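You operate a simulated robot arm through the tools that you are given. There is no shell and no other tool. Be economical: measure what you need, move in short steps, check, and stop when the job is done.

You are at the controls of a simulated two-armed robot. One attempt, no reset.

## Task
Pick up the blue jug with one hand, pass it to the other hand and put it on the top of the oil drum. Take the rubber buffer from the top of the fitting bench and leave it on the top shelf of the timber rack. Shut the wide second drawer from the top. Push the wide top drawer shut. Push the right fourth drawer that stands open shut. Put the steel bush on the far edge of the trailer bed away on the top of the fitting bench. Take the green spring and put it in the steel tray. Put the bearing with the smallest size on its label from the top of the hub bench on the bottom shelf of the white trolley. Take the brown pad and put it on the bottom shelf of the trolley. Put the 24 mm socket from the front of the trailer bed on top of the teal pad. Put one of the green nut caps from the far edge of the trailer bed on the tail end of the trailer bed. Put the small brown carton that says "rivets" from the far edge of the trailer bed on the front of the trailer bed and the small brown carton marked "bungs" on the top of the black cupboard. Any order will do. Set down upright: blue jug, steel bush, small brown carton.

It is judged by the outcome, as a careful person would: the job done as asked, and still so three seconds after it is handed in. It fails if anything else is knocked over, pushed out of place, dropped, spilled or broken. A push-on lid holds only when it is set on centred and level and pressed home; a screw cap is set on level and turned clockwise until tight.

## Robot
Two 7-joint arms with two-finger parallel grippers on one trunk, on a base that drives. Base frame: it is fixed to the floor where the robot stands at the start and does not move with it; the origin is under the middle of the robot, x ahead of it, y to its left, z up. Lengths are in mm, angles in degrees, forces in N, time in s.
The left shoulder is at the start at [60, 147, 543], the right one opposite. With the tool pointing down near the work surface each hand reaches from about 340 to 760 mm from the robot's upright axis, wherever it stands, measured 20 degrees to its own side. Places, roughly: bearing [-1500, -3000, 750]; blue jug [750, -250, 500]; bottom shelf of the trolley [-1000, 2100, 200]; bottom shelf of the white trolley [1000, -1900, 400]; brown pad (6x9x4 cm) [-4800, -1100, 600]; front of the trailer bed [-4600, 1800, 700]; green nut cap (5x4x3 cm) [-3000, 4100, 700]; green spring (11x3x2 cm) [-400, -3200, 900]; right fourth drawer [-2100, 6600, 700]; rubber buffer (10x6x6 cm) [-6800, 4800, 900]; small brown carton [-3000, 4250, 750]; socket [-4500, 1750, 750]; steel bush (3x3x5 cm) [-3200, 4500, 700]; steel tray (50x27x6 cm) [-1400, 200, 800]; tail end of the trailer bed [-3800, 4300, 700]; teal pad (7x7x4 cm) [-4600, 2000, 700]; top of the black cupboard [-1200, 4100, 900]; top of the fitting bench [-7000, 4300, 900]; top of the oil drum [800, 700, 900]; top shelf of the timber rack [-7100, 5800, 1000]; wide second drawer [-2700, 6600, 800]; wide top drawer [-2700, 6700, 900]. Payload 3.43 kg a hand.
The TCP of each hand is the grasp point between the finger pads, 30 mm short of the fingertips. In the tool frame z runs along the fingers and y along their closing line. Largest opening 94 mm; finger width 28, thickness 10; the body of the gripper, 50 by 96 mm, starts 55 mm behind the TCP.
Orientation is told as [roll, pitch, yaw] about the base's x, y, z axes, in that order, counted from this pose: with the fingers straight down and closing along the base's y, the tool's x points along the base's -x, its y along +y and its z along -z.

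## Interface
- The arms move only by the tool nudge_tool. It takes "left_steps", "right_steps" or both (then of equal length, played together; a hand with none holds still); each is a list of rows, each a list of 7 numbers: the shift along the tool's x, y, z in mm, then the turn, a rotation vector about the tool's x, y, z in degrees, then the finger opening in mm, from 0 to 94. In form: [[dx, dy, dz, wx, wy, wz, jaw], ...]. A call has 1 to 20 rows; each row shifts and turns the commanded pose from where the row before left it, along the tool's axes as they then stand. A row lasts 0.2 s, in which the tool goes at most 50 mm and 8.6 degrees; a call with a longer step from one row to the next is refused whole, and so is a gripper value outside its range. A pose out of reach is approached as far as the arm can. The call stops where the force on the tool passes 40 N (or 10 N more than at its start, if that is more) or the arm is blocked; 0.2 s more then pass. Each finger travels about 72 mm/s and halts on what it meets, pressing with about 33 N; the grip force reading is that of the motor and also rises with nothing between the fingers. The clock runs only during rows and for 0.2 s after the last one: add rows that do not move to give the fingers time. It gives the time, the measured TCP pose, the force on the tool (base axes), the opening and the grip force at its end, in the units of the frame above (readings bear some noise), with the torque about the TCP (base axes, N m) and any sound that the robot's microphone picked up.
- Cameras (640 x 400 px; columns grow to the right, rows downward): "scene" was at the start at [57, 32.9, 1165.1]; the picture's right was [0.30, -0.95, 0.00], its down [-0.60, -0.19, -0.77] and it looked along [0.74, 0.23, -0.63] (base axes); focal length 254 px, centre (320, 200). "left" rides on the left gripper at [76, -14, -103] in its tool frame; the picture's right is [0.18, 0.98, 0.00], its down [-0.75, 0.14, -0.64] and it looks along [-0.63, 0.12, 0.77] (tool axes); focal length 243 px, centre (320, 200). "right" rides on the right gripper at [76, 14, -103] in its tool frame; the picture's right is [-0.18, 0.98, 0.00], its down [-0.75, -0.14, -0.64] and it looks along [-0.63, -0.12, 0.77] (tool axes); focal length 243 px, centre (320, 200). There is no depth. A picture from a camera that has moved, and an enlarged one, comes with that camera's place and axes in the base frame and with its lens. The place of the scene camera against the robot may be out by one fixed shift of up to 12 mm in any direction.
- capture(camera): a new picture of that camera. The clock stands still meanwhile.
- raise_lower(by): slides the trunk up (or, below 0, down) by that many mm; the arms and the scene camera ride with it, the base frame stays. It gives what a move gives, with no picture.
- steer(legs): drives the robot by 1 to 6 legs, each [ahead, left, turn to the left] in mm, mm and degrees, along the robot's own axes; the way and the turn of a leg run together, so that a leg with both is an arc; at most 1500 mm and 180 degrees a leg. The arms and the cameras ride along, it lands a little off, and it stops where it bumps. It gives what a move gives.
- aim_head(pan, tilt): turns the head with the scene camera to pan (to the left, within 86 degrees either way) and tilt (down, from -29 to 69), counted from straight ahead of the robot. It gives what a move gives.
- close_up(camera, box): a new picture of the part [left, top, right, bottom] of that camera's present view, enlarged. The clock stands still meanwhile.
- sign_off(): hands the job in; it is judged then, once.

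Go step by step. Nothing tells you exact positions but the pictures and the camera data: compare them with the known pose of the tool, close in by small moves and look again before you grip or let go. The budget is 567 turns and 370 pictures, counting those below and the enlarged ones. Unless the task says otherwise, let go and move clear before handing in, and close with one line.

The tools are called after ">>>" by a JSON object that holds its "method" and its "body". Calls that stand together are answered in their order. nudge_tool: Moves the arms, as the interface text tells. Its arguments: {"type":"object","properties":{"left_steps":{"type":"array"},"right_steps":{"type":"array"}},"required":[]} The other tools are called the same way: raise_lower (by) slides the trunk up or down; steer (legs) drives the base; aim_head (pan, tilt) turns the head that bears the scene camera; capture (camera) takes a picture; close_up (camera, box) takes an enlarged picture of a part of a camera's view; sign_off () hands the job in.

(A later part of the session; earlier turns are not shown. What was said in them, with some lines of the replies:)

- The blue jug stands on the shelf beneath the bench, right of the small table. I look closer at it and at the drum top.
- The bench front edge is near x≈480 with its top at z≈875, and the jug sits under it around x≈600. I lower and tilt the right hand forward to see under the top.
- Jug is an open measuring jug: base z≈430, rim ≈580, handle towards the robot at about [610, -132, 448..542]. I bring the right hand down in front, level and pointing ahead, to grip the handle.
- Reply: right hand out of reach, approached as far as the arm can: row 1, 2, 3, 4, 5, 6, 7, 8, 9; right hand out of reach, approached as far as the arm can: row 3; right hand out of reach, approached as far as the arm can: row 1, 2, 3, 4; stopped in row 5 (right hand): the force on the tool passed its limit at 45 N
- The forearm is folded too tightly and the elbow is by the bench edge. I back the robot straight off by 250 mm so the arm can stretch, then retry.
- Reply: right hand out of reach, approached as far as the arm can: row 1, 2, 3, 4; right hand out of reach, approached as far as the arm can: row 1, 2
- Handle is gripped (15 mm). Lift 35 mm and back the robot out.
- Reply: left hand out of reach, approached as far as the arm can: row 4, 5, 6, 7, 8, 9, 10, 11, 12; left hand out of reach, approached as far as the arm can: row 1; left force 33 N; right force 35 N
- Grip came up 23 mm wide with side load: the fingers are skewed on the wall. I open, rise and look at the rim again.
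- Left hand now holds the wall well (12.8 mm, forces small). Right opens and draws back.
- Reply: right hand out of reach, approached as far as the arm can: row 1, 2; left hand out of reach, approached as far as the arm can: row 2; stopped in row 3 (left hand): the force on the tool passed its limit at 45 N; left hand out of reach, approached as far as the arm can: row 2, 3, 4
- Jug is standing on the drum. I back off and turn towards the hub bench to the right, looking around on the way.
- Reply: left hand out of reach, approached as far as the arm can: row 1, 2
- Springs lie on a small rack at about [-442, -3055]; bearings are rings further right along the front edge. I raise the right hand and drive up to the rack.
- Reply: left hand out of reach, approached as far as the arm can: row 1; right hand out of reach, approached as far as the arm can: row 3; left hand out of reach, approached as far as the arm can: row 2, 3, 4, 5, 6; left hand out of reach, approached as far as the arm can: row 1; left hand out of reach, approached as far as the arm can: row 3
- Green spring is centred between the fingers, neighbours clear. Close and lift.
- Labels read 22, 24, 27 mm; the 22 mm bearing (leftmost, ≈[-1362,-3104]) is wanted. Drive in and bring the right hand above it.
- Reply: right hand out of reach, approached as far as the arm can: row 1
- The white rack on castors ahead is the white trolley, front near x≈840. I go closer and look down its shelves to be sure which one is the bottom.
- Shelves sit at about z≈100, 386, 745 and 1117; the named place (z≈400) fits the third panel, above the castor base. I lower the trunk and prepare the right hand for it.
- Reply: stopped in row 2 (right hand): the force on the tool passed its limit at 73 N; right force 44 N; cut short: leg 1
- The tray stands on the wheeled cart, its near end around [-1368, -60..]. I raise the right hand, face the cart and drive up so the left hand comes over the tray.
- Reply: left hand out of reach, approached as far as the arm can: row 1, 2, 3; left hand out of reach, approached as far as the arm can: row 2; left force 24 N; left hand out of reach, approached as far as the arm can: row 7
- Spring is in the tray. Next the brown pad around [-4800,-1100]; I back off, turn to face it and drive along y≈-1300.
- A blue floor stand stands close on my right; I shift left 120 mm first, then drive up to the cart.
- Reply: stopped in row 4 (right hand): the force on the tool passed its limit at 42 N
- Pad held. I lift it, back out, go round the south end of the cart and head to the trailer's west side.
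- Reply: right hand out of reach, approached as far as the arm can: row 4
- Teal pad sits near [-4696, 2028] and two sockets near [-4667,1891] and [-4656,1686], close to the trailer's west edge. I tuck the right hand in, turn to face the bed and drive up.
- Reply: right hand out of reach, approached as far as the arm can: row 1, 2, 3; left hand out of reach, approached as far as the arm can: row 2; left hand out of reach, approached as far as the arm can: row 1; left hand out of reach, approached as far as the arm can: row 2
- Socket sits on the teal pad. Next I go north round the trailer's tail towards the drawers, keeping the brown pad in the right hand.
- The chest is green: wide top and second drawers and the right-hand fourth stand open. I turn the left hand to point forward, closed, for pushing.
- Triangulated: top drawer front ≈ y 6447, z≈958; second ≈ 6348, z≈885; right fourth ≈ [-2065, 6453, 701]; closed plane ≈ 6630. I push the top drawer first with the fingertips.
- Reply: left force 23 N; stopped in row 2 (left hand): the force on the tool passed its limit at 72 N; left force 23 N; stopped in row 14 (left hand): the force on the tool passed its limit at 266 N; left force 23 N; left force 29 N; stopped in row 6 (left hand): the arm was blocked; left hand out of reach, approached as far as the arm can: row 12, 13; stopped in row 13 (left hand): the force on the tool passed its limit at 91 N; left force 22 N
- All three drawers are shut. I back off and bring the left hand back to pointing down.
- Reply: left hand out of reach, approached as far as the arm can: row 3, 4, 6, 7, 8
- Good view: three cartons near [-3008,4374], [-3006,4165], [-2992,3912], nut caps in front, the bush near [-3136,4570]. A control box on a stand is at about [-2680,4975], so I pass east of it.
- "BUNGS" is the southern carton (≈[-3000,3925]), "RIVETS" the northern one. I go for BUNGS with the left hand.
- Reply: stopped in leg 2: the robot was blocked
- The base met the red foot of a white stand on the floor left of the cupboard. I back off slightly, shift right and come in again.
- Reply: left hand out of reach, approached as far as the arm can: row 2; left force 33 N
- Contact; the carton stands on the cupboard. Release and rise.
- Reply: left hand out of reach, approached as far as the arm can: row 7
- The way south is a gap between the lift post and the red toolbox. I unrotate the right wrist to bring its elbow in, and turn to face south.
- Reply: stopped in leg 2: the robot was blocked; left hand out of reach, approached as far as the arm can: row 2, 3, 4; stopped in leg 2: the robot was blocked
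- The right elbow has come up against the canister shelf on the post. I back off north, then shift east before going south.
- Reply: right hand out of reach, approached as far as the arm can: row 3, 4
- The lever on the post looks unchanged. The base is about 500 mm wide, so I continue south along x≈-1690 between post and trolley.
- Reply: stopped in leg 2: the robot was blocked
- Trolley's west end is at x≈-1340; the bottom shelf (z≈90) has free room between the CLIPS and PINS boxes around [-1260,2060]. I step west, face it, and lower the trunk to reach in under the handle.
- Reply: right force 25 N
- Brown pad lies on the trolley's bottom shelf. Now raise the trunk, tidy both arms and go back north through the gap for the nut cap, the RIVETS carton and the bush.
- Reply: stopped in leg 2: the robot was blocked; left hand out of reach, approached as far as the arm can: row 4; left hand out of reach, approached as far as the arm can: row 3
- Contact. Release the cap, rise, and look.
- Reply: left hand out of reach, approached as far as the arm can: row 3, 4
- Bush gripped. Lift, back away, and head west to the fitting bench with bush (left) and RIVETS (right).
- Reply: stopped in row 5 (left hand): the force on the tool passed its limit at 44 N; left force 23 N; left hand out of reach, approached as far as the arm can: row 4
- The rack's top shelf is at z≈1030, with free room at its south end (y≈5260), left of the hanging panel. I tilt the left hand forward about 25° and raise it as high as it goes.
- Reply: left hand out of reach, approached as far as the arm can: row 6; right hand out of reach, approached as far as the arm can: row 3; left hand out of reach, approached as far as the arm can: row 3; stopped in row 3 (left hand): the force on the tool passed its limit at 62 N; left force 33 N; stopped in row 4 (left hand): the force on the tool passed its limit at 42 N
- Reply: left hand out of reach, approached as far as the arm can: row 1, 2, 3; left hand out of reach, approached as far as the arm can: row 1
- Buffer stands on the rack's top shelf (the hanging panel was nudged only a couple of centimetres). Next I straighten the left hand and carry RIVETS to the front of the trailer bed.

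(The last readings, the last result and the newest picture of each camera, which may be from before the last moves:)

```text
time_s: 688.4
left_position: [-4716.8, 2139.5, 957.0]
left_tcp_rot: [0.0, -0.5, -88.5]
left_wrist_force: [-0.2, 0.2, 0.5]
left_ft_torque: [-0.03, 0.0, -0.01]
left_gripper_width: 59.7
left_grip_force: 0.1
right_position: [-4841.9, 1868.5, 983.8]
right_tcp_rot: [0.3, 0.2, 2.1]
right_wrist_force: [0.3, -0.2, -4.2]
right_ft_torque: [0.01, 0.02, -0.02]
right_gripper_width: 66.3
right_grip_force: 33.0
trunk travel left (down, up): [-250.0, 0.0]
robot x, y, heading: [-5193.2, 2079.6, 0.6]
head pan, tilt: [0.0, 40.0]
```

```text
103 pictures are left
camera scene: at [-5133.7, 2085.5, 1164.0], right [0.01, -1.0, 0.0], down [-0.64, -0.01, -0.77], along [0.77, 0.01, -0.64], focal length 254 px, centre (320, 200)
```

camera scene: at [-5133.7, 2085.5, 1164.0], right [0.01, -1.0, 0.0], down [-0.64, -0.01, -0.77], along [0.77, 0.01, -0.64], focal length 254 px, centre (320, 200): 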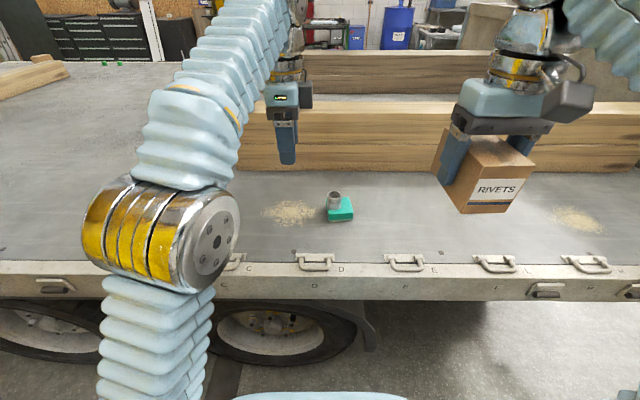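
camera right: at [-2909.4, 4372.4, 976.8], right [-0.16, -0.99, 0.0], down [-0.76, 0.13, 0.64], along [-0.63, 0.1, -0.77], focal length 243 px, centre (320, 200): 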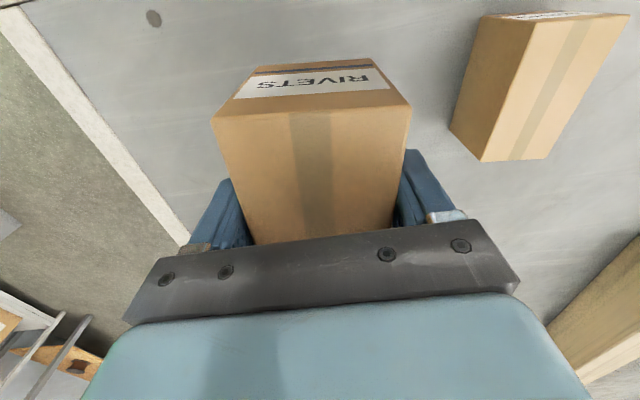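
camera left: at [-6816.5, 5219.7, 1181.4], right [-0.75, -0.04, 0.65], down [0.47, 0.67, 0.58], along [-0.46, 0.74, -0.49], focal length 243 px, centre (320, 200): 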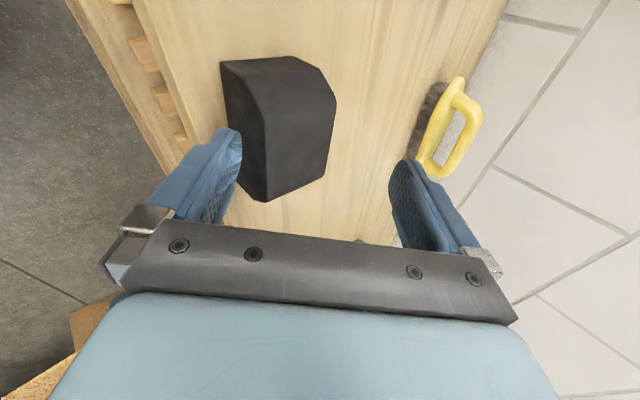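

>>> {"method": "nudge_tool", "body": {"right_steps": [[-24, 0, 25, 0, 0, 0, 40], [-24, 0, 30, 0, 0, 0, 40], [-24, 0, 35, 0, 0, 0, 40], [-24, 0, 35, 0, 0, 0, 40], [-24, 0, 35, 0, 0, 0, 40], [-24, 0, 35, 0, 0, 0, 40], [0, 0, 15, 0, 0, 0, 40], [0, 0, 0, 0, 0, 0, 40]]}}

>>> {"method": "capture", "body": {"camera": "right"}}

>>> {"method": "capture", "body": {"camera": "scene"}}

```text
time_s: 690.2
left_position: [-4716.0, 2138.4, 957.2]
left_tcp_rot: [0.0, -0.4, -88.6]
left_wrist_force: [0.4, 0.6, 0.0]
left_ft_torque: [-0.02, -0.02, -0.06]
left_gripper_width: 60.1
left_grip_force: 0.0
right_position: [-4697.7, 1872.4, 772.7]
right_tcp_rot: [0.5, 0.2, 2.1]
right_wrist_force: [-0.1, 0.3, -4.6]
right_ft_torque: [0.0, 0.01, -0.01]
right_gripper_width: 66.1
right_grip_force: 33.2
trunk travel left (down, up): [-250.0, 0.0]
robot x, y, heading: [-5197.2, 2080.2, 0.5]
head pan, tilt: [0.0, 40.0]
```

```text
102 pictures are left
camera right: at [-4774.9, 1883.4, 875.9], right [0.15, 0.99, 0.01], down [0.76, -0.12, 0.64], along [0.63, -0.09, -0.77], focal length 243 px, centre (320, 200)
```

right: 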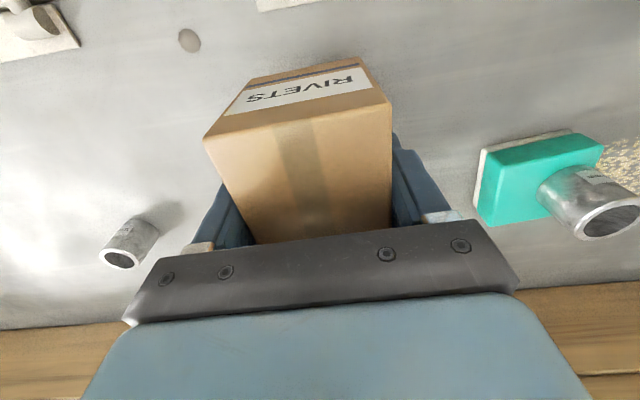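

```text
101 pictures are left
camera scene: at [-5133.6, 2085.4, 1164.0], right [0.01, -1.0, 0.0], down [-0.64, -0.01, -0.77], along [0.77, 0.01, -0.64], focal length 254 px, centre (320, 200)
```

scene: 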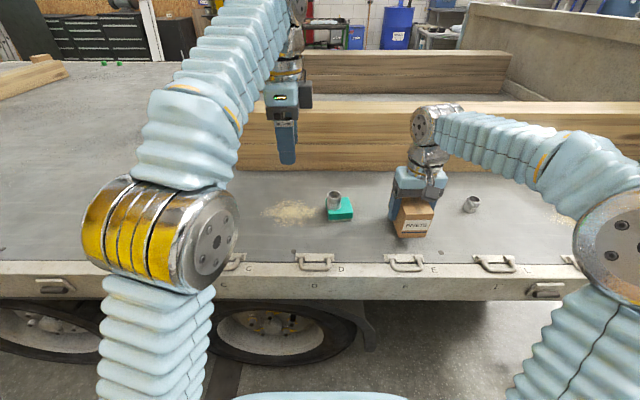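

Clear spot between the sockets. Lower to contact.

>>> {"method": "nudge_tool", "body": {"right_steps": [[0, 0, 12, 0, 0, 0, 40], [0, 0, 8, 0, 0, 0, 40], [0, 0, 4, 0, 0, 0, 40], [0, 0, 3, 0, 0, 0, 40], [0, 0, 3, 0, 0, 0, 40], [0, 0, 0, 0, 0, 0, 40]]}}

```text
time_s: 691.6
left_position: [-4716.6, 2139.4, 957.7]
left_tcp_rot: [0.1, -0.5, -88.5]
left_wrist_force: [-0.3, 0.2, 0.3]
left_ft_torque: [0.0, 0.02, -0.03]
left_gripper_width: 60.2
left_grip_force: 0.1
right_position: [-4700.0, 1874.0, 744.8]
right_tcp_rot: [0.4, -0.1, 2.2]
right_wrist_force: [1.4, -3.5, 13.5]
right_ft_torque: [-0.63, -0.94, -0.1]
right_gripper_width: 66.4
right_grip_force: 32.8
trunk travel left (down, up): [-250.0, 0.0]
robot x, y, heading: [-5195.1, 2077.5, 0.3]
head pan, tilt: [0.0, 40.0]
```

>>> {"method": "nudge_tool", "body": {"right_steps": [[0, 0, 0, 0, 0, 0, 72], [0, 0, 0, 0, 0, 0, 86], [0, 0, 0, 0, 0, 0, 88], [0, 0, -25, 0, 0, 0, 88], [0, 0, -40, 0, 0, 0, 88], [10, 0, -40, 0, 0, 0, 88], [0, 0, 0, 0, 0, 0, 88]]}}

>>> {"method": "capture", "body": {"camera": "right"}}

```text
time_s: 693.2
left_position: [-4715.9, 2139.0, 957.7]
left_tcp_rot: [0.2, -0.4, -88.6]
left_wrist_force: [-0.5, 0.2, -1.3]
left_ft_torque: [-0.01, -0.01, 0.0]
left_gripper_width: 59.9
left_grip_force: 0.0
right_position: [-4706.9, 1873.6, 852.0]
right_tcp_rot: [0.4, 0.2, 2.1]
right_wrist_force: [-0.5, 0.4, -0.7]
right_ft_torque: [0.0, 0.01, -0.01]
right_gripper_width: 88.1
right_grip_force: 0.0
trunk travel left (down, up): [-250.0, 0.0]
robot x, y, heading: [-5190.5, 2075.5, 0.6]
head pan, tilt: [0.0, 40.0]
```

```text
100 pictures are left
camera right: at [-4785.2, 1884.5, 953.8], right [0.15, 0.99, 0.01], down [0.76, -0.12, 0.64], along [0.63, -0.09, -0.77], focal length 243 px, centre (320, 200)
```

right: 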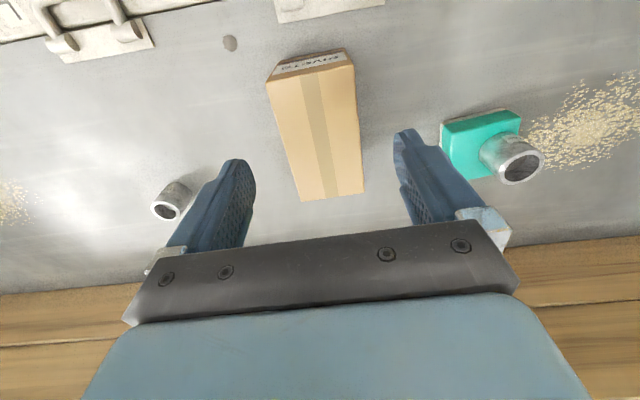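

RIVETS stands at the front of the bed. As the hanging panel on the rack was shifted about 24 mm, I go back to nudge it gently into its old place with the right hand.

>>> {"method": "nudge_tool", "body": {"right_steps": [[20, 0, -30, 0, 0, 0, 60], [20, 0, -30, 0, 0, 0, 30], [20, 0, -30, 0, 0, 0, 0], [0, 0, 0, 0, 0, 0, 0]]}}

>>> {"method": "steer", "body": {"legs": [[-750, 0, 0], [0, 0, 90], [1500, 0, 0], [1500, 0, 0], [560, 0, 0], [0, 0, 90]]}}

>>> {"method": "aim_head", "body": {"pan": 0, "tilt": 5}}

>>> {"method": "capture", "body": {"camera": "scene"}}

```text
time_s: 694.2
left_position: [-4716.3, 2140.4, 957.8]
left_tcp_rot: [0.0, -0.4, -88.7]
left_wrist_force: [0.3, -0.1, 0.0]
left_ft_torque: [-0.03, -0.01, 0.02]
left_gripper_width: 60.3
left_grip_force: 0.1
right_position: [-4770.9, 1870.9, 941.3]
right_tcp_rot: [0.4, 0.1, 2.1]
right_wrist_force: [0.3, 0.0, 0.6]
right_ft_torque: [-0.01, 0.0, -0.01]
right_gripper_width: 0.0
right_grip_force: 33.3
trunk travel left (down, up): [-250.0, 0.0]
robot x, y, heading: [-5190.8, 2079.1, 0.5]
head pan, tilt: [0.0, 40.0]
```

```text
time_s: 722.7
left_position: [-6590.3, 5512.1, 957.6]
left_tcp_rot: [0.0, -0.4, 93.3]
left_wrist_force: [-0.2, 0.2, 0.1]
left_ft_torque: [-0.02, -0.01, -0.02]
left_gripper_width: 60.0
left_grip_force: 0.0
right_position: [-6546.5, 5780.2, 941.6]
right_tcp_rot: [0.4, 0.3, -176.0]
right_wrist_force: [0.9, -0.7, 0.2]
right_ft_torque: [0.06, -0.01, 0.02]
right_gripper_width: 0.3
right_grip_force: 32.8
trunk travel left (down, up): [-250.0, 0.0]
robot x, y, heading: [-6114.6, 5590.8, -177.7]
head pan, tilt: [0.0, 40.0]
```

```text
time_s: 723.7
left_position: [-6590.0, 5509.5, 958.6]
left_tcp_rot: [-0.1, -0.4, 93.1]
left_wrist_force: [1.4, -1.1, 0.2]
left_ft_torque: [0.02, 0.02, 0.0]
left_gripper_width: 60.1
left_grip_force: 0.1
right_position: [-6545.4, 5780.4, 940.6]
right_tcp_rot: [0.4, 0.2, -176.1]
right_wrist_force: [-0.7, 0.3, 0.2]
right_ft_torque: [0.0, -0.01, 0.0]
right_gripper_width: 0.0
right_grip_force: 32.6
trunk travel left (down, up): [-250.0, 0.0]
robot x, y, heading: [-6115.3, 5588.0, -177.8]
head pan, tilt: [0.0, 5.0]
```

```text
99 pictures are left
camera scene: at [-6171.4, 5593.0, 1219.7], right [-0.04, 1.0, 0.0], down [0.09, 0.0, -1.0], along [-1.0, -0.04, -0.09], focal length 254 px, centre (320, 200)
```

scene: 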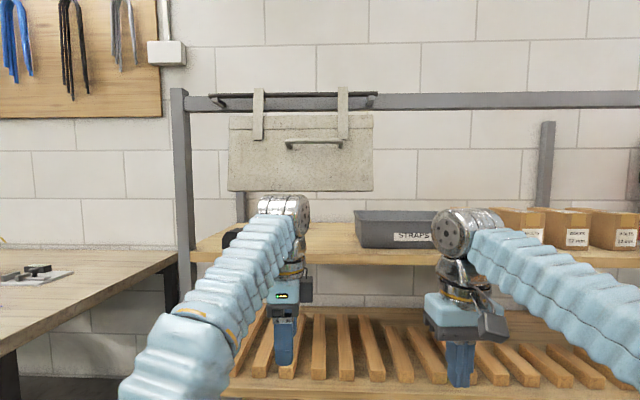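

>>> {"method": "close_up", "body": {"camera": "scene", "box": [160, 70, 460, 270]}}

```text
2.00 times, centred on (310, 170) of scene
camera zoom: at [-6171.4, 5593.0, 1219.7], right [-0.04, 1.0, 0.0], down [0.09, 0.0, -1.0], along [-1.0, -0.04, -0.09], focal length 508 px, centre (340, 260)
```

zoom: 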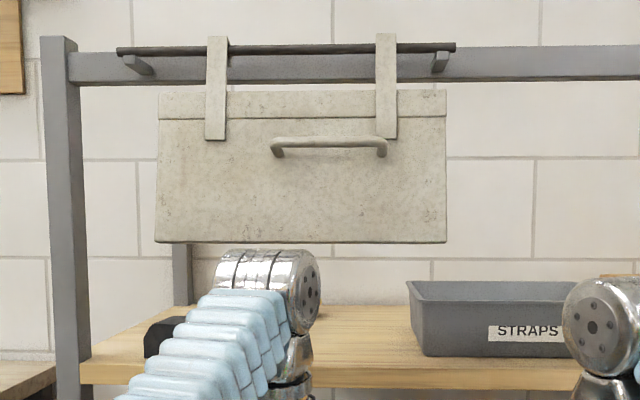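

>>> {"method": "nudge_tool", "body": {"right_steps": [[0, 0, 0, 0, -8.5, 0, 0], [0, 0, 0, 0, -8.5, 0, 0], [0, 0, 0, 0, -8.5, 0, 0], [0, 0, 0, 0, -8.5, 0, 0], [0, 0, 0, 0, -8.5, 0, 0], [0, 0, 0, 0, -8.5, 0, 0], [0, 0, 0, 0, -8.5, 0, 0], [0, 0, 0, 0, -8.5, 0, 0], [-41.7, 0, -16.9, 0, 0, 0, 0], [-41.7, 0, -16.9, 0, 0, 0, 0], [-41.7, 0, -16.9, 0, 0, 0, 0], [-41.7, 0, -16.9, 0, 0, 0, 0], [-41.7, 0, -16.9, 0, 0, 0, 0], [-41.7, 0, -16.9, 0, 0, 0, 0], [0, 0, 0, 0, 0, 0, 0]]}}

>>> {"method": "capture", "body": {"camera": "scene"}}

```text
time_s: 726.9
left_position: [-6590.2, 5511.8, 957.0]
left_tcp_rot: [0.1, -0.5, 93.2]
left_wrist_force: [-1.0, 0.7, 0.6]
left_ft_torque: [0.0, -0.02, -0.02]
left_gripper_width: 59.9
left_grip_force: 0.1
right_position: [-6548.6, 5779.7, 1210.2]
right_tcp_rot: [0.9, -67.8, -176.9]
right_wrist_force: [-0.8, -0.3, 0.2]
right_ft_torque: [-0.01, 0.01, -0.03]
right_gripper_width: 0.2
right_grip_force: 32.9
trunk travel left (down, up): [-250.0, 0.0]
robot x, y, heading: [-6111.8, 5588.5, -177.4]
head pan, tilt: [0.0, 5.0]
```

```text
97 pictures are left
camera scene: at [-6171.5, 5592.9, 1219.7], right [-0.04, 1.0, 0.0], down [0.09, 0.0, -1.0], along [-1.0, -0.04, -0.09], focal length 254 px, centre (320, 200)
```

scene: 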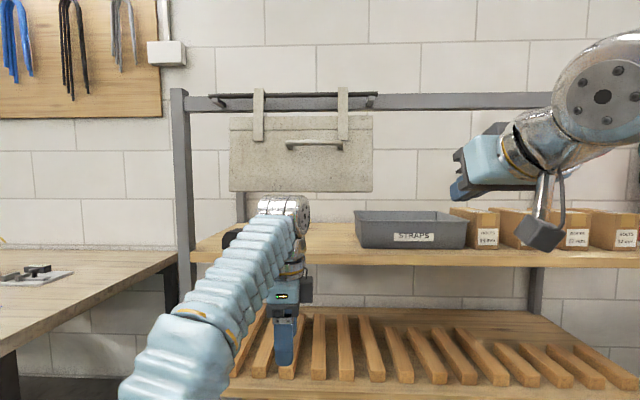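

>>> {"method": "nudge_tool", "body": {"right_steps": [[0, 0, 0, 0, -8.5, 0, 0], [0, 0, 0, 0, -8.5, 0, 0], [-2, 0, 40, 0, 0, 0, 0], [-2, 0, 40, 0, 0, 0, 0], [-2, 0, 40, 0, 0, 0, 0], [-2, 0, 40, 0, 0, 0, 0], [0, 0, 0, 0, 0, 0, 0]]}}

>>> {"method": "steer", "body": {"legs": [[80, 0, 0]]}}

>>> {"method": "capture", "body": {"camera": "scene"}}

>>> {"method": "capture", "body": {"camera": "right"}}

```text
time_s: 728.5
left_position: [-6590.1, 5510.3, 957.2]
left_tcp_rot: [0.0, -0.4, 93.2]
left_wrist_force: [-0.5, -0.6, -0.2]
left_ft_torque: [0.0, -0.01, 0.02]
left_gripper_width: 60.0
left_grip_force: 0.1
right_position: [-6707.7, 5769.3, 1202.9]
right_tcp_rot: [4.1, -84.8, 179.8]
right_wrist_force: [-0.1, 0.4, -0.3]
right_ft_torque: [0.02, -0.02, -0.02]
right_gripper_width: 0.1
right_grip_force: 32.9
trunk travel left (down, up): [-250.0, 0.0]
robot x, y, heading: [-6114.5, 5586.9, -177.6]
head pan, tilt: [0.0, 5.0]
```

```text
time_s: 729.5
left_position: [-6669.6, 5507.3, 958.4]
left_tcp_rot: [0.1, -0.3, 93.1]
left_wrist_force: [0.4, -0.4, 0.1]
left_ft_torque: [0.03, 0.01, 0.02]
left_gripper_width: 60.1
left_grip_force: 0.0
right_position: [-6786.5, 5766.3, 1203.4]
right_tcp_rot: [4.2, -84.8, 179.7]
right_wrist_force: [-1.1, 0.8, 0.1]
right_ft_torque: [0.02, 0.04, 0.02]
right_gripper_width: 0.2
right_grip_force: 33.2
trunk travel left (down, up): [-250.0, 0.0]
robot x, y, heading: [-6194.4, 5584.8, -177.6]
head pan, tilt: [0.0, 5.0]
```

```text
96 pictures are left
camera scene: at [-6250.7, 5589.6, 1219.7], right [-0.04, 1.0, 0.0], down [0.09, 0.0, -1.0], along [-1.0, -0.04, -0.09], focal length 254 px, centre (320, 200)
```

scene: 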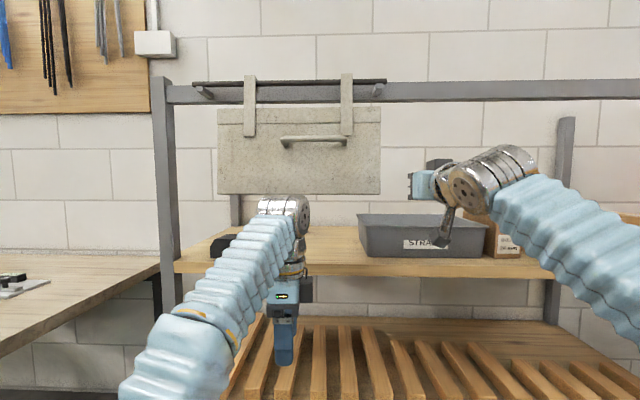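

```text
95 pictures are left
camera right: at [-6676.0, 5759.1, 1136.5], right [0.05, -0.98, 0.19], down [0.56, 0.19, 0.81], along [-0.83, 0.06, 0.56], focal length 243 px, centre (320, 200)
```

right: 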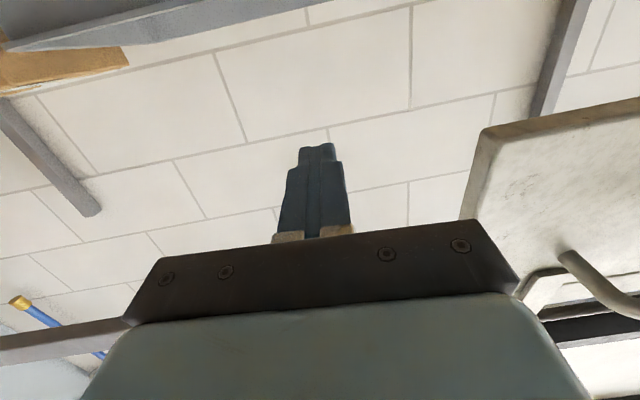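

>>> {"method": "nudge_tool", "body": {"right_steps": [[0, 20, 0, 0, 0, 0, 0], [0, 15, 0, 0, 0, 0, 0], [0, 5, 0, 0, 0, 0, 0], [0, 0, 0, 0, 0, 0, 0]]}}

>>> {"method": "capture", "body": {"camera": "right"}}

>>> {"method": "close_up", "body": {"camera": "scene", "box": [180, 60, 480, 260]}}

```text
time_s: 730.5
left_position: [-6670.5, 5507.4, 956.9]
left_tcp_rot: [0.0, -0.4, 93.2]
left_wrist_force: [0.3, 0.3, 0.2]
left_ft_torque: [-0.02, -0.01, 0.03]
left_gripper_width: 60.0
left_grip_force: 0.1
right_position: [-6781.9, 5726.7, 1203.5]
right_tcp_rot: [4.0, -84.7, 179.9]
right_wrist_force: [-0.7, -0.5, -0.6]
right_ft_torque: [0.0, 0.01, 0.0]
right_gripper_width: 0.0
right_grip_force: 32.8
trunk travel left (down, up): [-250.0, 0.0]
robot x, y, heading: [-6193.8, 5584.1, -177.5]
head pan, tilt: [0.0, 5.0]
```

```text
94 pictures are left
camera right: at [-6673.2, 5719.9, 1136.3], right [0.05, -0.98, 0.19], down [0.56, 0.19, 0.81], along [-0.83, 0.06, 0.56], focal length 243 px, centre (320, 200)
```

right: 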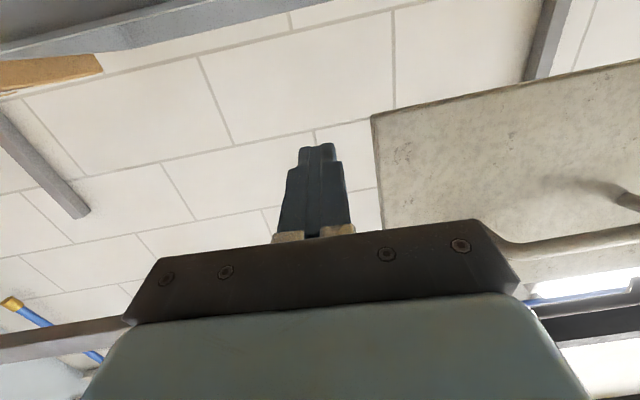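

```text
2.00 times, centred on (330, 160) of scene
camera zoom: at [-6250.8, 5589.6, 1219.8], right [-0.04, 1.0, 0.0], down [0.09, 0.0, -1.0], along [-1.0, -0.04, -0.09], focal length 508 px, centre (300, 280)
```

zoom: 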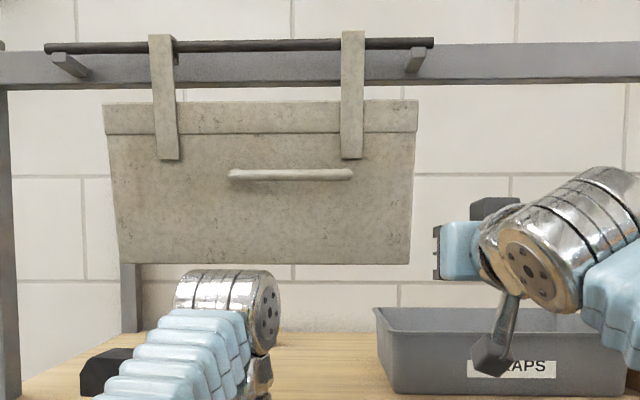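

>>> {"method": "nudge_tool", "body": {"right_steps": [[0, 0, 0, 0, 0, 0, 0], [0, 0, 0, 0, 0, 0, 0], [0, 0, 0, 0, 0, 0, 0], [0, 0, 0, 0, 0, 0, 0], [0, 0, 0, 0, 0, 0, 0], [0, 0, 0, 0, 0, 0, 0]]}}

>>> {"method": "close_up", "body": {"camera": "scene", "box": [180, 60, 480, 260]}}

>>> {"method": "capture", "body": {"camera": "right"}}

```text
time_s: 732.0
left_position: [-6670.4, 5507.7, 957.3]
left_tcp_rot: [0.1, -0.3, 93.2]
left_wrist_force: [0.2, 0.2, 0.1]
left_ft_torque: [0.03, -0.01, 0.01]
left_gripper_width: 60.1
left_grip_force: 0.1
right_position: [-6782.6, 5726.6, 1202.5]
right_tcp_rot: [4.2, -84.8, 179.8]
right_wrist_force: [-0.2, -0.7, 0.7]
right_ft_torque: [-0.02, 0.0, 0.01]
right_gripper_width: 0.2
right_grip_force: 33.0
trunk travel left (down, up): [-250.0, 0.0]
robot x, y, heading: [-6192.2, 5584.5, -177.8]
head pan, tilt: [0.0, 5.0]
```

```text
2.00 times, centred on (330, 160) of scene
camera zoom: at [-6250.8, 5589.6, 1219.8], right [-0.04, 1.0, 0.0], down [0.09, 0.0, -1.0], along [-1.0, -0.04, -0.09], focal length 508 px, centre (300, 280)
```

zoom: 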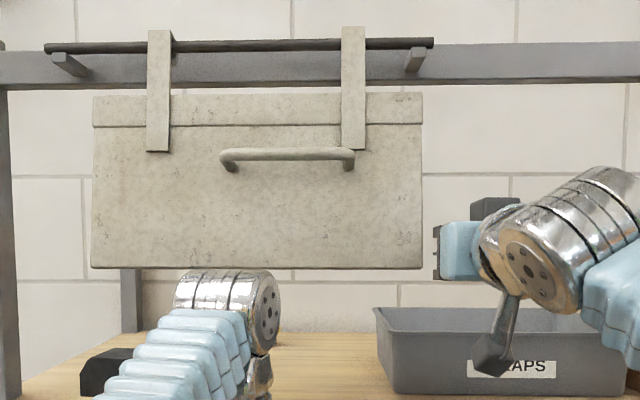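

```text
91 pictures are left
camera right: at [-6673.2, 5720.0, 1136.2], right [0.05, -0.98, 0.19], down [0.56, 0.19, 0.81], along [-0.83, 0.06, 0.56], focal length 243 px, centre (320, 200)
```

right: 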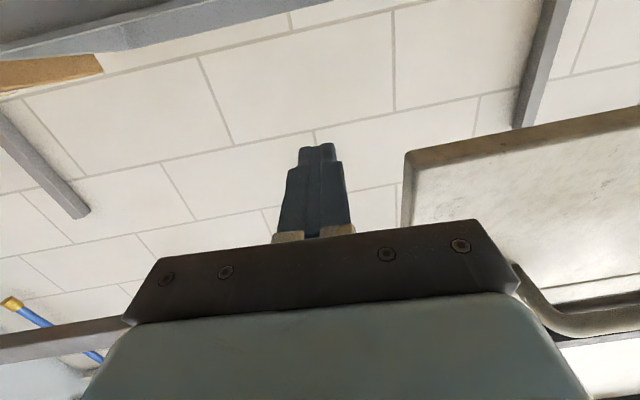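

>>> {"method": "nudge_tool", "body": {"right_steps": [[0, 4, 0, 0, 0, 0, 0], [0, 4, 0, 0, 0, 0, 0], [0, 4, 0, 0, 0, 0, 0], [0, 4, 0, 0, 0, 0, 0], [0, 4, 0, 0, 0, 0, 0], [0, 3, 0, 0, 0, 0, 0], [0, 3, 0, 0, 0, 0, 0], [0, 2, 0, 0, 0, 0, 0], [0, 2, 0, 0, 0, 0, 0], [0, 2, 0, 0, 0, 0, 0], [0, 2, 0, 0, 0, 0, 0], [0, 2, 0, 0, 0, 0, 0], [0, 0, 0, 0, 0, 0, 0]]}}

>>> {"method": "close_up", "body": {"camera": "scene", "box": [180, 60, 480, 260]}}

```text
time_s: 734.8
left_position: [-6669.7, 5506.4, 956.4]
left_tcp_rot: [0.0, -0.3, 93.3]
left_wrist_force: [0.3, 0.4, 0.4]
left_ft_torque: [-0.05, 0.0, 0.01]
left_gripper_width: 60.0
left_grip_force: 0.0
right_position: [-6780.5, 5689.7, 1203.3]
right_tcp_rot: [4.0, -84.8, 179.9]
right_wrist_force: [-0.6, 0.3, -0.3]
right_ft_torque: [0.0, 0.0, -0.01]
right_gripper_width: 0.0
right_grip_force: 32.0
trunk travel left (down, up): [-250.0, 0.0]
robot x, y, heading: [-6193.8, 5585.0, -177.5]
head pan, tilt: [0.0, 5.0]
```

```text
2.00 times, centred on (330, 160) of scene
camera zoom: at [-6250.8, 5589.6, 1219.8], right [-0.04, 1.0, 0.0], down [0.09, 0.0, -1.0], along [-1.0, -0.04, -0.09], focal length 508 px, centre (300, 280)
```

zoom: 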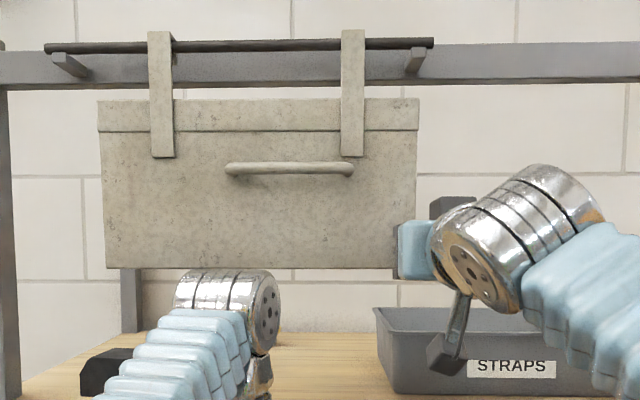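

>>> {"method": "nudge_tool", "body": {"right_steps": [[0, 2, 0, 0, 0, 0, 0], [0, 2, 0, 0, 0, 0, 0], [0, 2, 0, 0, 0, 0, 0], [0, 2, 0, 0, 0, 0, 0], [0, 2, 0, 0, 0, 0, 0], [0, 2, 0, 0, 0, 0, 0], [0, 2, 0, 0, 0, 0, 0], [0, 2, 0, 0, 0, 0, 0], [0, 0, 0, 0, 0, 0, 0]]}}

>>> {"method": "close_up", "body": {"camera": "scene", "box": [180, 60, 480, 260]}}

>>> {"method": "capture", "body": {"camera": "right"}}

```text
time_s: 736.8
left_position: [-6670.1, 5508.6, 956.8]
left_tcp_rot: [0.1, -0.3, 93.3]
left_wrist_force: [0.6, -0.6, 0.1]
left_ft_torque: [0.03, 0.01, 0.02]
left_gripper_width: 60.0
left_grip_force: 0.0
right_position: [-6779.1, 5674.2, 1204.8]
right_tcp_rot: [4.4, -84.8, 179.6]
right_wrist_force: [0.1, 3.6, 1.2]
right_ft_torque: [-0.03, 0.05, -0.11]
right_gripper_width: 0.0
right_grip_force: 33.1
trunk travel left (down, up): [-250.0, 0.0]
robot x, y, heading: [-6194.6, 5585.7, -177.9]
head pan, tilt: [0.0, 5.0]
```

```text
2.00 times, centred on (330, 160) of scene
camera zoom: at [-6250.7, 5590.0, 1219.8], right [-0.04, 1.0, 0.0], down [0.09, 0.0, -1.0], along [-1.0, -0.04, -0.09], focal length 508 px, centre (300, 280)
```

zoom: 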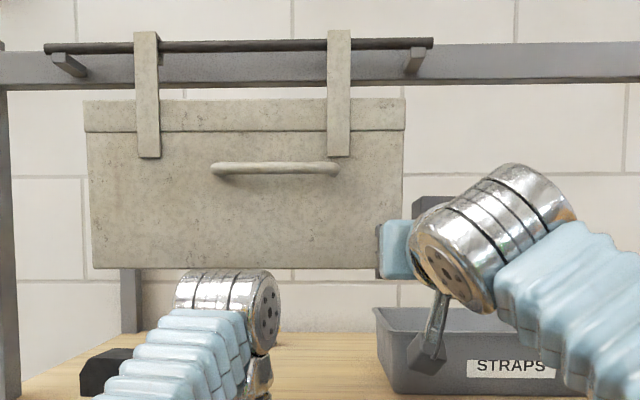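

```text
88 pictures are left
camera right: at [-6669.8, 5667.7, 1137.4], right [0.05, -0.98, 0.19], down [0.56, 0.19, 0.81], along [-0.83, 0.07, 0.56], focal length 243 px, centre (320, 200)
```

right: 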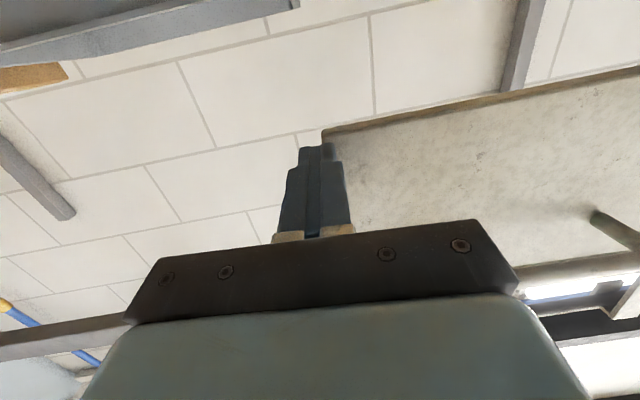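

Panel is back within a few millimetres of centre. I draw the finger away and back off.

>>> {"method": "nudge_tool", "body": {"right_steps": [[0, -5, 0, 0, 0, 0, 0], [0, -15, 0, 0, 0, 0, 0], [0, -25, 0, 0, 0, 0, 0], [0, -25, 0, 0, 0, 0, 0], [0, 0, 0, 0, 0, 0, 0]]}}

>>> {"method": "steer", "body": {"legs": [[-300, 0, -2]]}}

>>> {"method": "nudge_tool", "body": {"right_steps": [[40, 0, 0, 0, 8, 0, 0], [40, 0, 0, 0, 8, 0, 0], [40, 0, 0, 0, 8, 0, 0], [40, 0, 0, 0, 8, 0, 0], [30, 0, 0, 0, 8, 0, 0], [30, 0, 0, 0, 8, 0, 0], [0, 0, 0, 0, 8, 0, 0], [0, 0, 0, 0, 8, 0, 0], [0, 0, 0, 0, 8, 0, 0], [0, 0, 0, 0, 8, 0, 0], [0, 0, 0, 0, 0, 0, 0], [0, 0, 0, 0, 0, 0, 0], [0, 0, 0, 0, 0, 0, 0], [0, 0, 0, 0, 0, 0, 0]]}}

>>> {"method": "capture", "body": {"camera": "scene"}}

```text
time_s: 738.0
left_position: [-6670.5, 5507.8, 957.1]
left_tcp_rot: [0.0, -0.4, 93.2]
left_wrist_force: [1.1, 0.6, -0.5]
left_ft_torque: [-0.02, -0.03, 0.03]
left_gripper_width: 60.2
left_grip_force: 0.2
right_position: [-6785.7, 5745.7, 1202.0]
right_tcp_rot: [4.1, -84.8, 179.9]
right_wrist_force: [0.1, -0.3, 0.5]
right_ft_torque: [0.02, 0.04, 0.03]
right_gripper_width: 0.2
right_grip_force: 32.8
trunk travel left (down, up): [-250.0, 0.0]
robot x, y, heading: [-6194.2, 5586.1, -177.7]
head pan, tilt: [0.0, 5.0]
```

```text
time_s: 740.0
left_position: [-6377.0, 5530.4, 958.0]
left_tcp_rot: [0.0, -0.4, 91.4]
left_wrist_force: [-0.2, -0.1, -0.2]
left_ft_torque: [-0.02, -0.03, -0.02]
left_gripper_width: 60.2
left_grip_force: 0.0
right_position: [-6484.8, 5771.8, 1203.0]
right_tcp_rot: [4.2, -84.8, 177.9]
right_wrist_force: [-0.5, 0.7, -0.8]
right_ft_torque: [0.02, 0.01, 0.02]
right_gripper_width: 0.0
right_grip_force: 33.5
trunk travel left (down, up): [-250.0, 0.0]
robot x, y, heading: [-5897.8, 5595.5, -179.3]
head pan, tilt: [0.0, 5.0]
```

```text
time_s: 743.0
left_position: [-6376.6, 5529.0, 958.1]
left_tcp_rot: [0.0, -0.4, 91.3]
left_wrist_force: [0.0, -0.1, 0.5]
left_ft_torque: [-0.04, -0.03, -0.01]
left_gripper_width: 60.0
left_grip_force: 0.0
right_position: [-6382.4, 5773.7, 1003.2]
right_tcp_rot: [-0.7, -8.5, -177.3]
right_wrist_force: [-0.4, 0.1, 0.5]
right_ft_torque: [0.02, 0.04, 0.0]
right_gripper_width: 0.0
right_grip_force: 33.2
right hand out of reach, approached as far as the arm can: row 10
trunk travel left (down, up): [-250.0, 0.0]
robot x, y, heading: [-5899.9, 5590.9, -179.1]
head pan, tilt: [0.0, 5.0]
```

```text
87 pictures are left
camera scene: at [-5955.7, 5599.3, 1219.8], right [-0.01, 1.0, 0.0], down [0.09, 0.0, -1.0], along [-1.0, -0.01, -0.09], focal length 254 px, centre (320, 200)
```

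scene: 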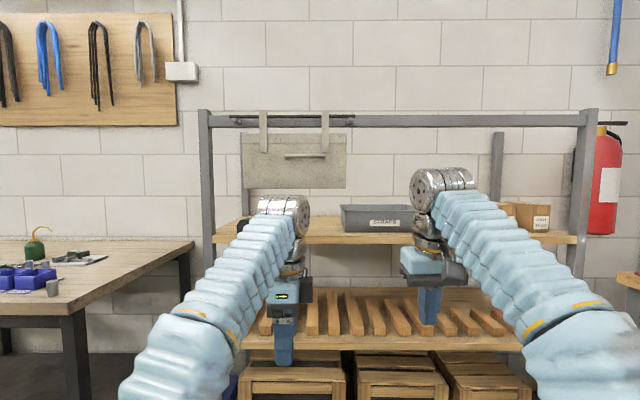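

Everything named has been set in place; the hands are clear. I wait a few seconds for the panel to settle, then hand in.

>>> {"method": "nudge_tool", "body": {"right_steps": [[0, 0, 0, 0, 0, 0, 20], [0, 0, 0, 0, 0, 0, 20], [0, 0, 0, 0, 0, 0, 20], [0, 0, 0, 0, 0, 0, 20], [0, 0, 0, 0, 0, 0, 20], [0, 0, 0, 0, 0, 0, 20], [0, 0, 0, 0, 0, 0, 20], [0, 0, 0, 0, 0, 0, 20], [0, 0, 0, 0, 0, 0, 20], [0, 0, 0, 0, 0, 0, 20], [0, 0, 0, 0, 0, 0, 20], [0, 0, 0, 0, 0, 0, 20], [0, 0, 0, 0, 0, 0, 20], [0, 0, 0, 0, 0, 0, 20], [0, 0, 0, 0, 0, 0, 20], [0, 0, 0, 0, 0, 0, 20], [0, 0, 0, 0, 0, 0, 20], [0, 0, 0, 0, 0, 0, 20], [0, 0, 0, 0, 0, 0, 20], [0, 0, 0, 0, 0, 0, 20]]}}

>>> {"method": "sign_off", "body": {}}

```text
time_s: 747.2
left_position: [-6376.4, 5532.0, 958.3]
left_tcp_rot: [0.1, -0.4, 91.4]
left_wrist_force: [-0.1, 0.8, 0.5]
left_ft_torque: [-0.02, 0.02, 0.02]
left_gripper_width: 59.8
left_grip_force: 0.0
right_position: [-6381.9, 5774.0, 1003.3]
right_tcp_rot: [-0.7, -8.4, -177.5]
right_wrist_force: [-0.7, 1.0, 0.7]
right_ft_torque: [-0.02, -0.02, -0.02]
right_gripper_width: 19.9
right_grip_force: 0.0
trunk travel left (down, up): [-250.0, 0.0]
robot x, y, heading: [-5901.0, 5590.8, -179.3]
head pan, tilt: [0.0, 5.0]
```

```text
The job is handed in.
```

The job is handed in with every item moved and all three drawers shut; the one doubtful placement is the 22 mm bearing, which is on the white trolley's second panel up (z ≈ 415, matching the given height of 400) and not on the lowest panel at z ≈ 100.
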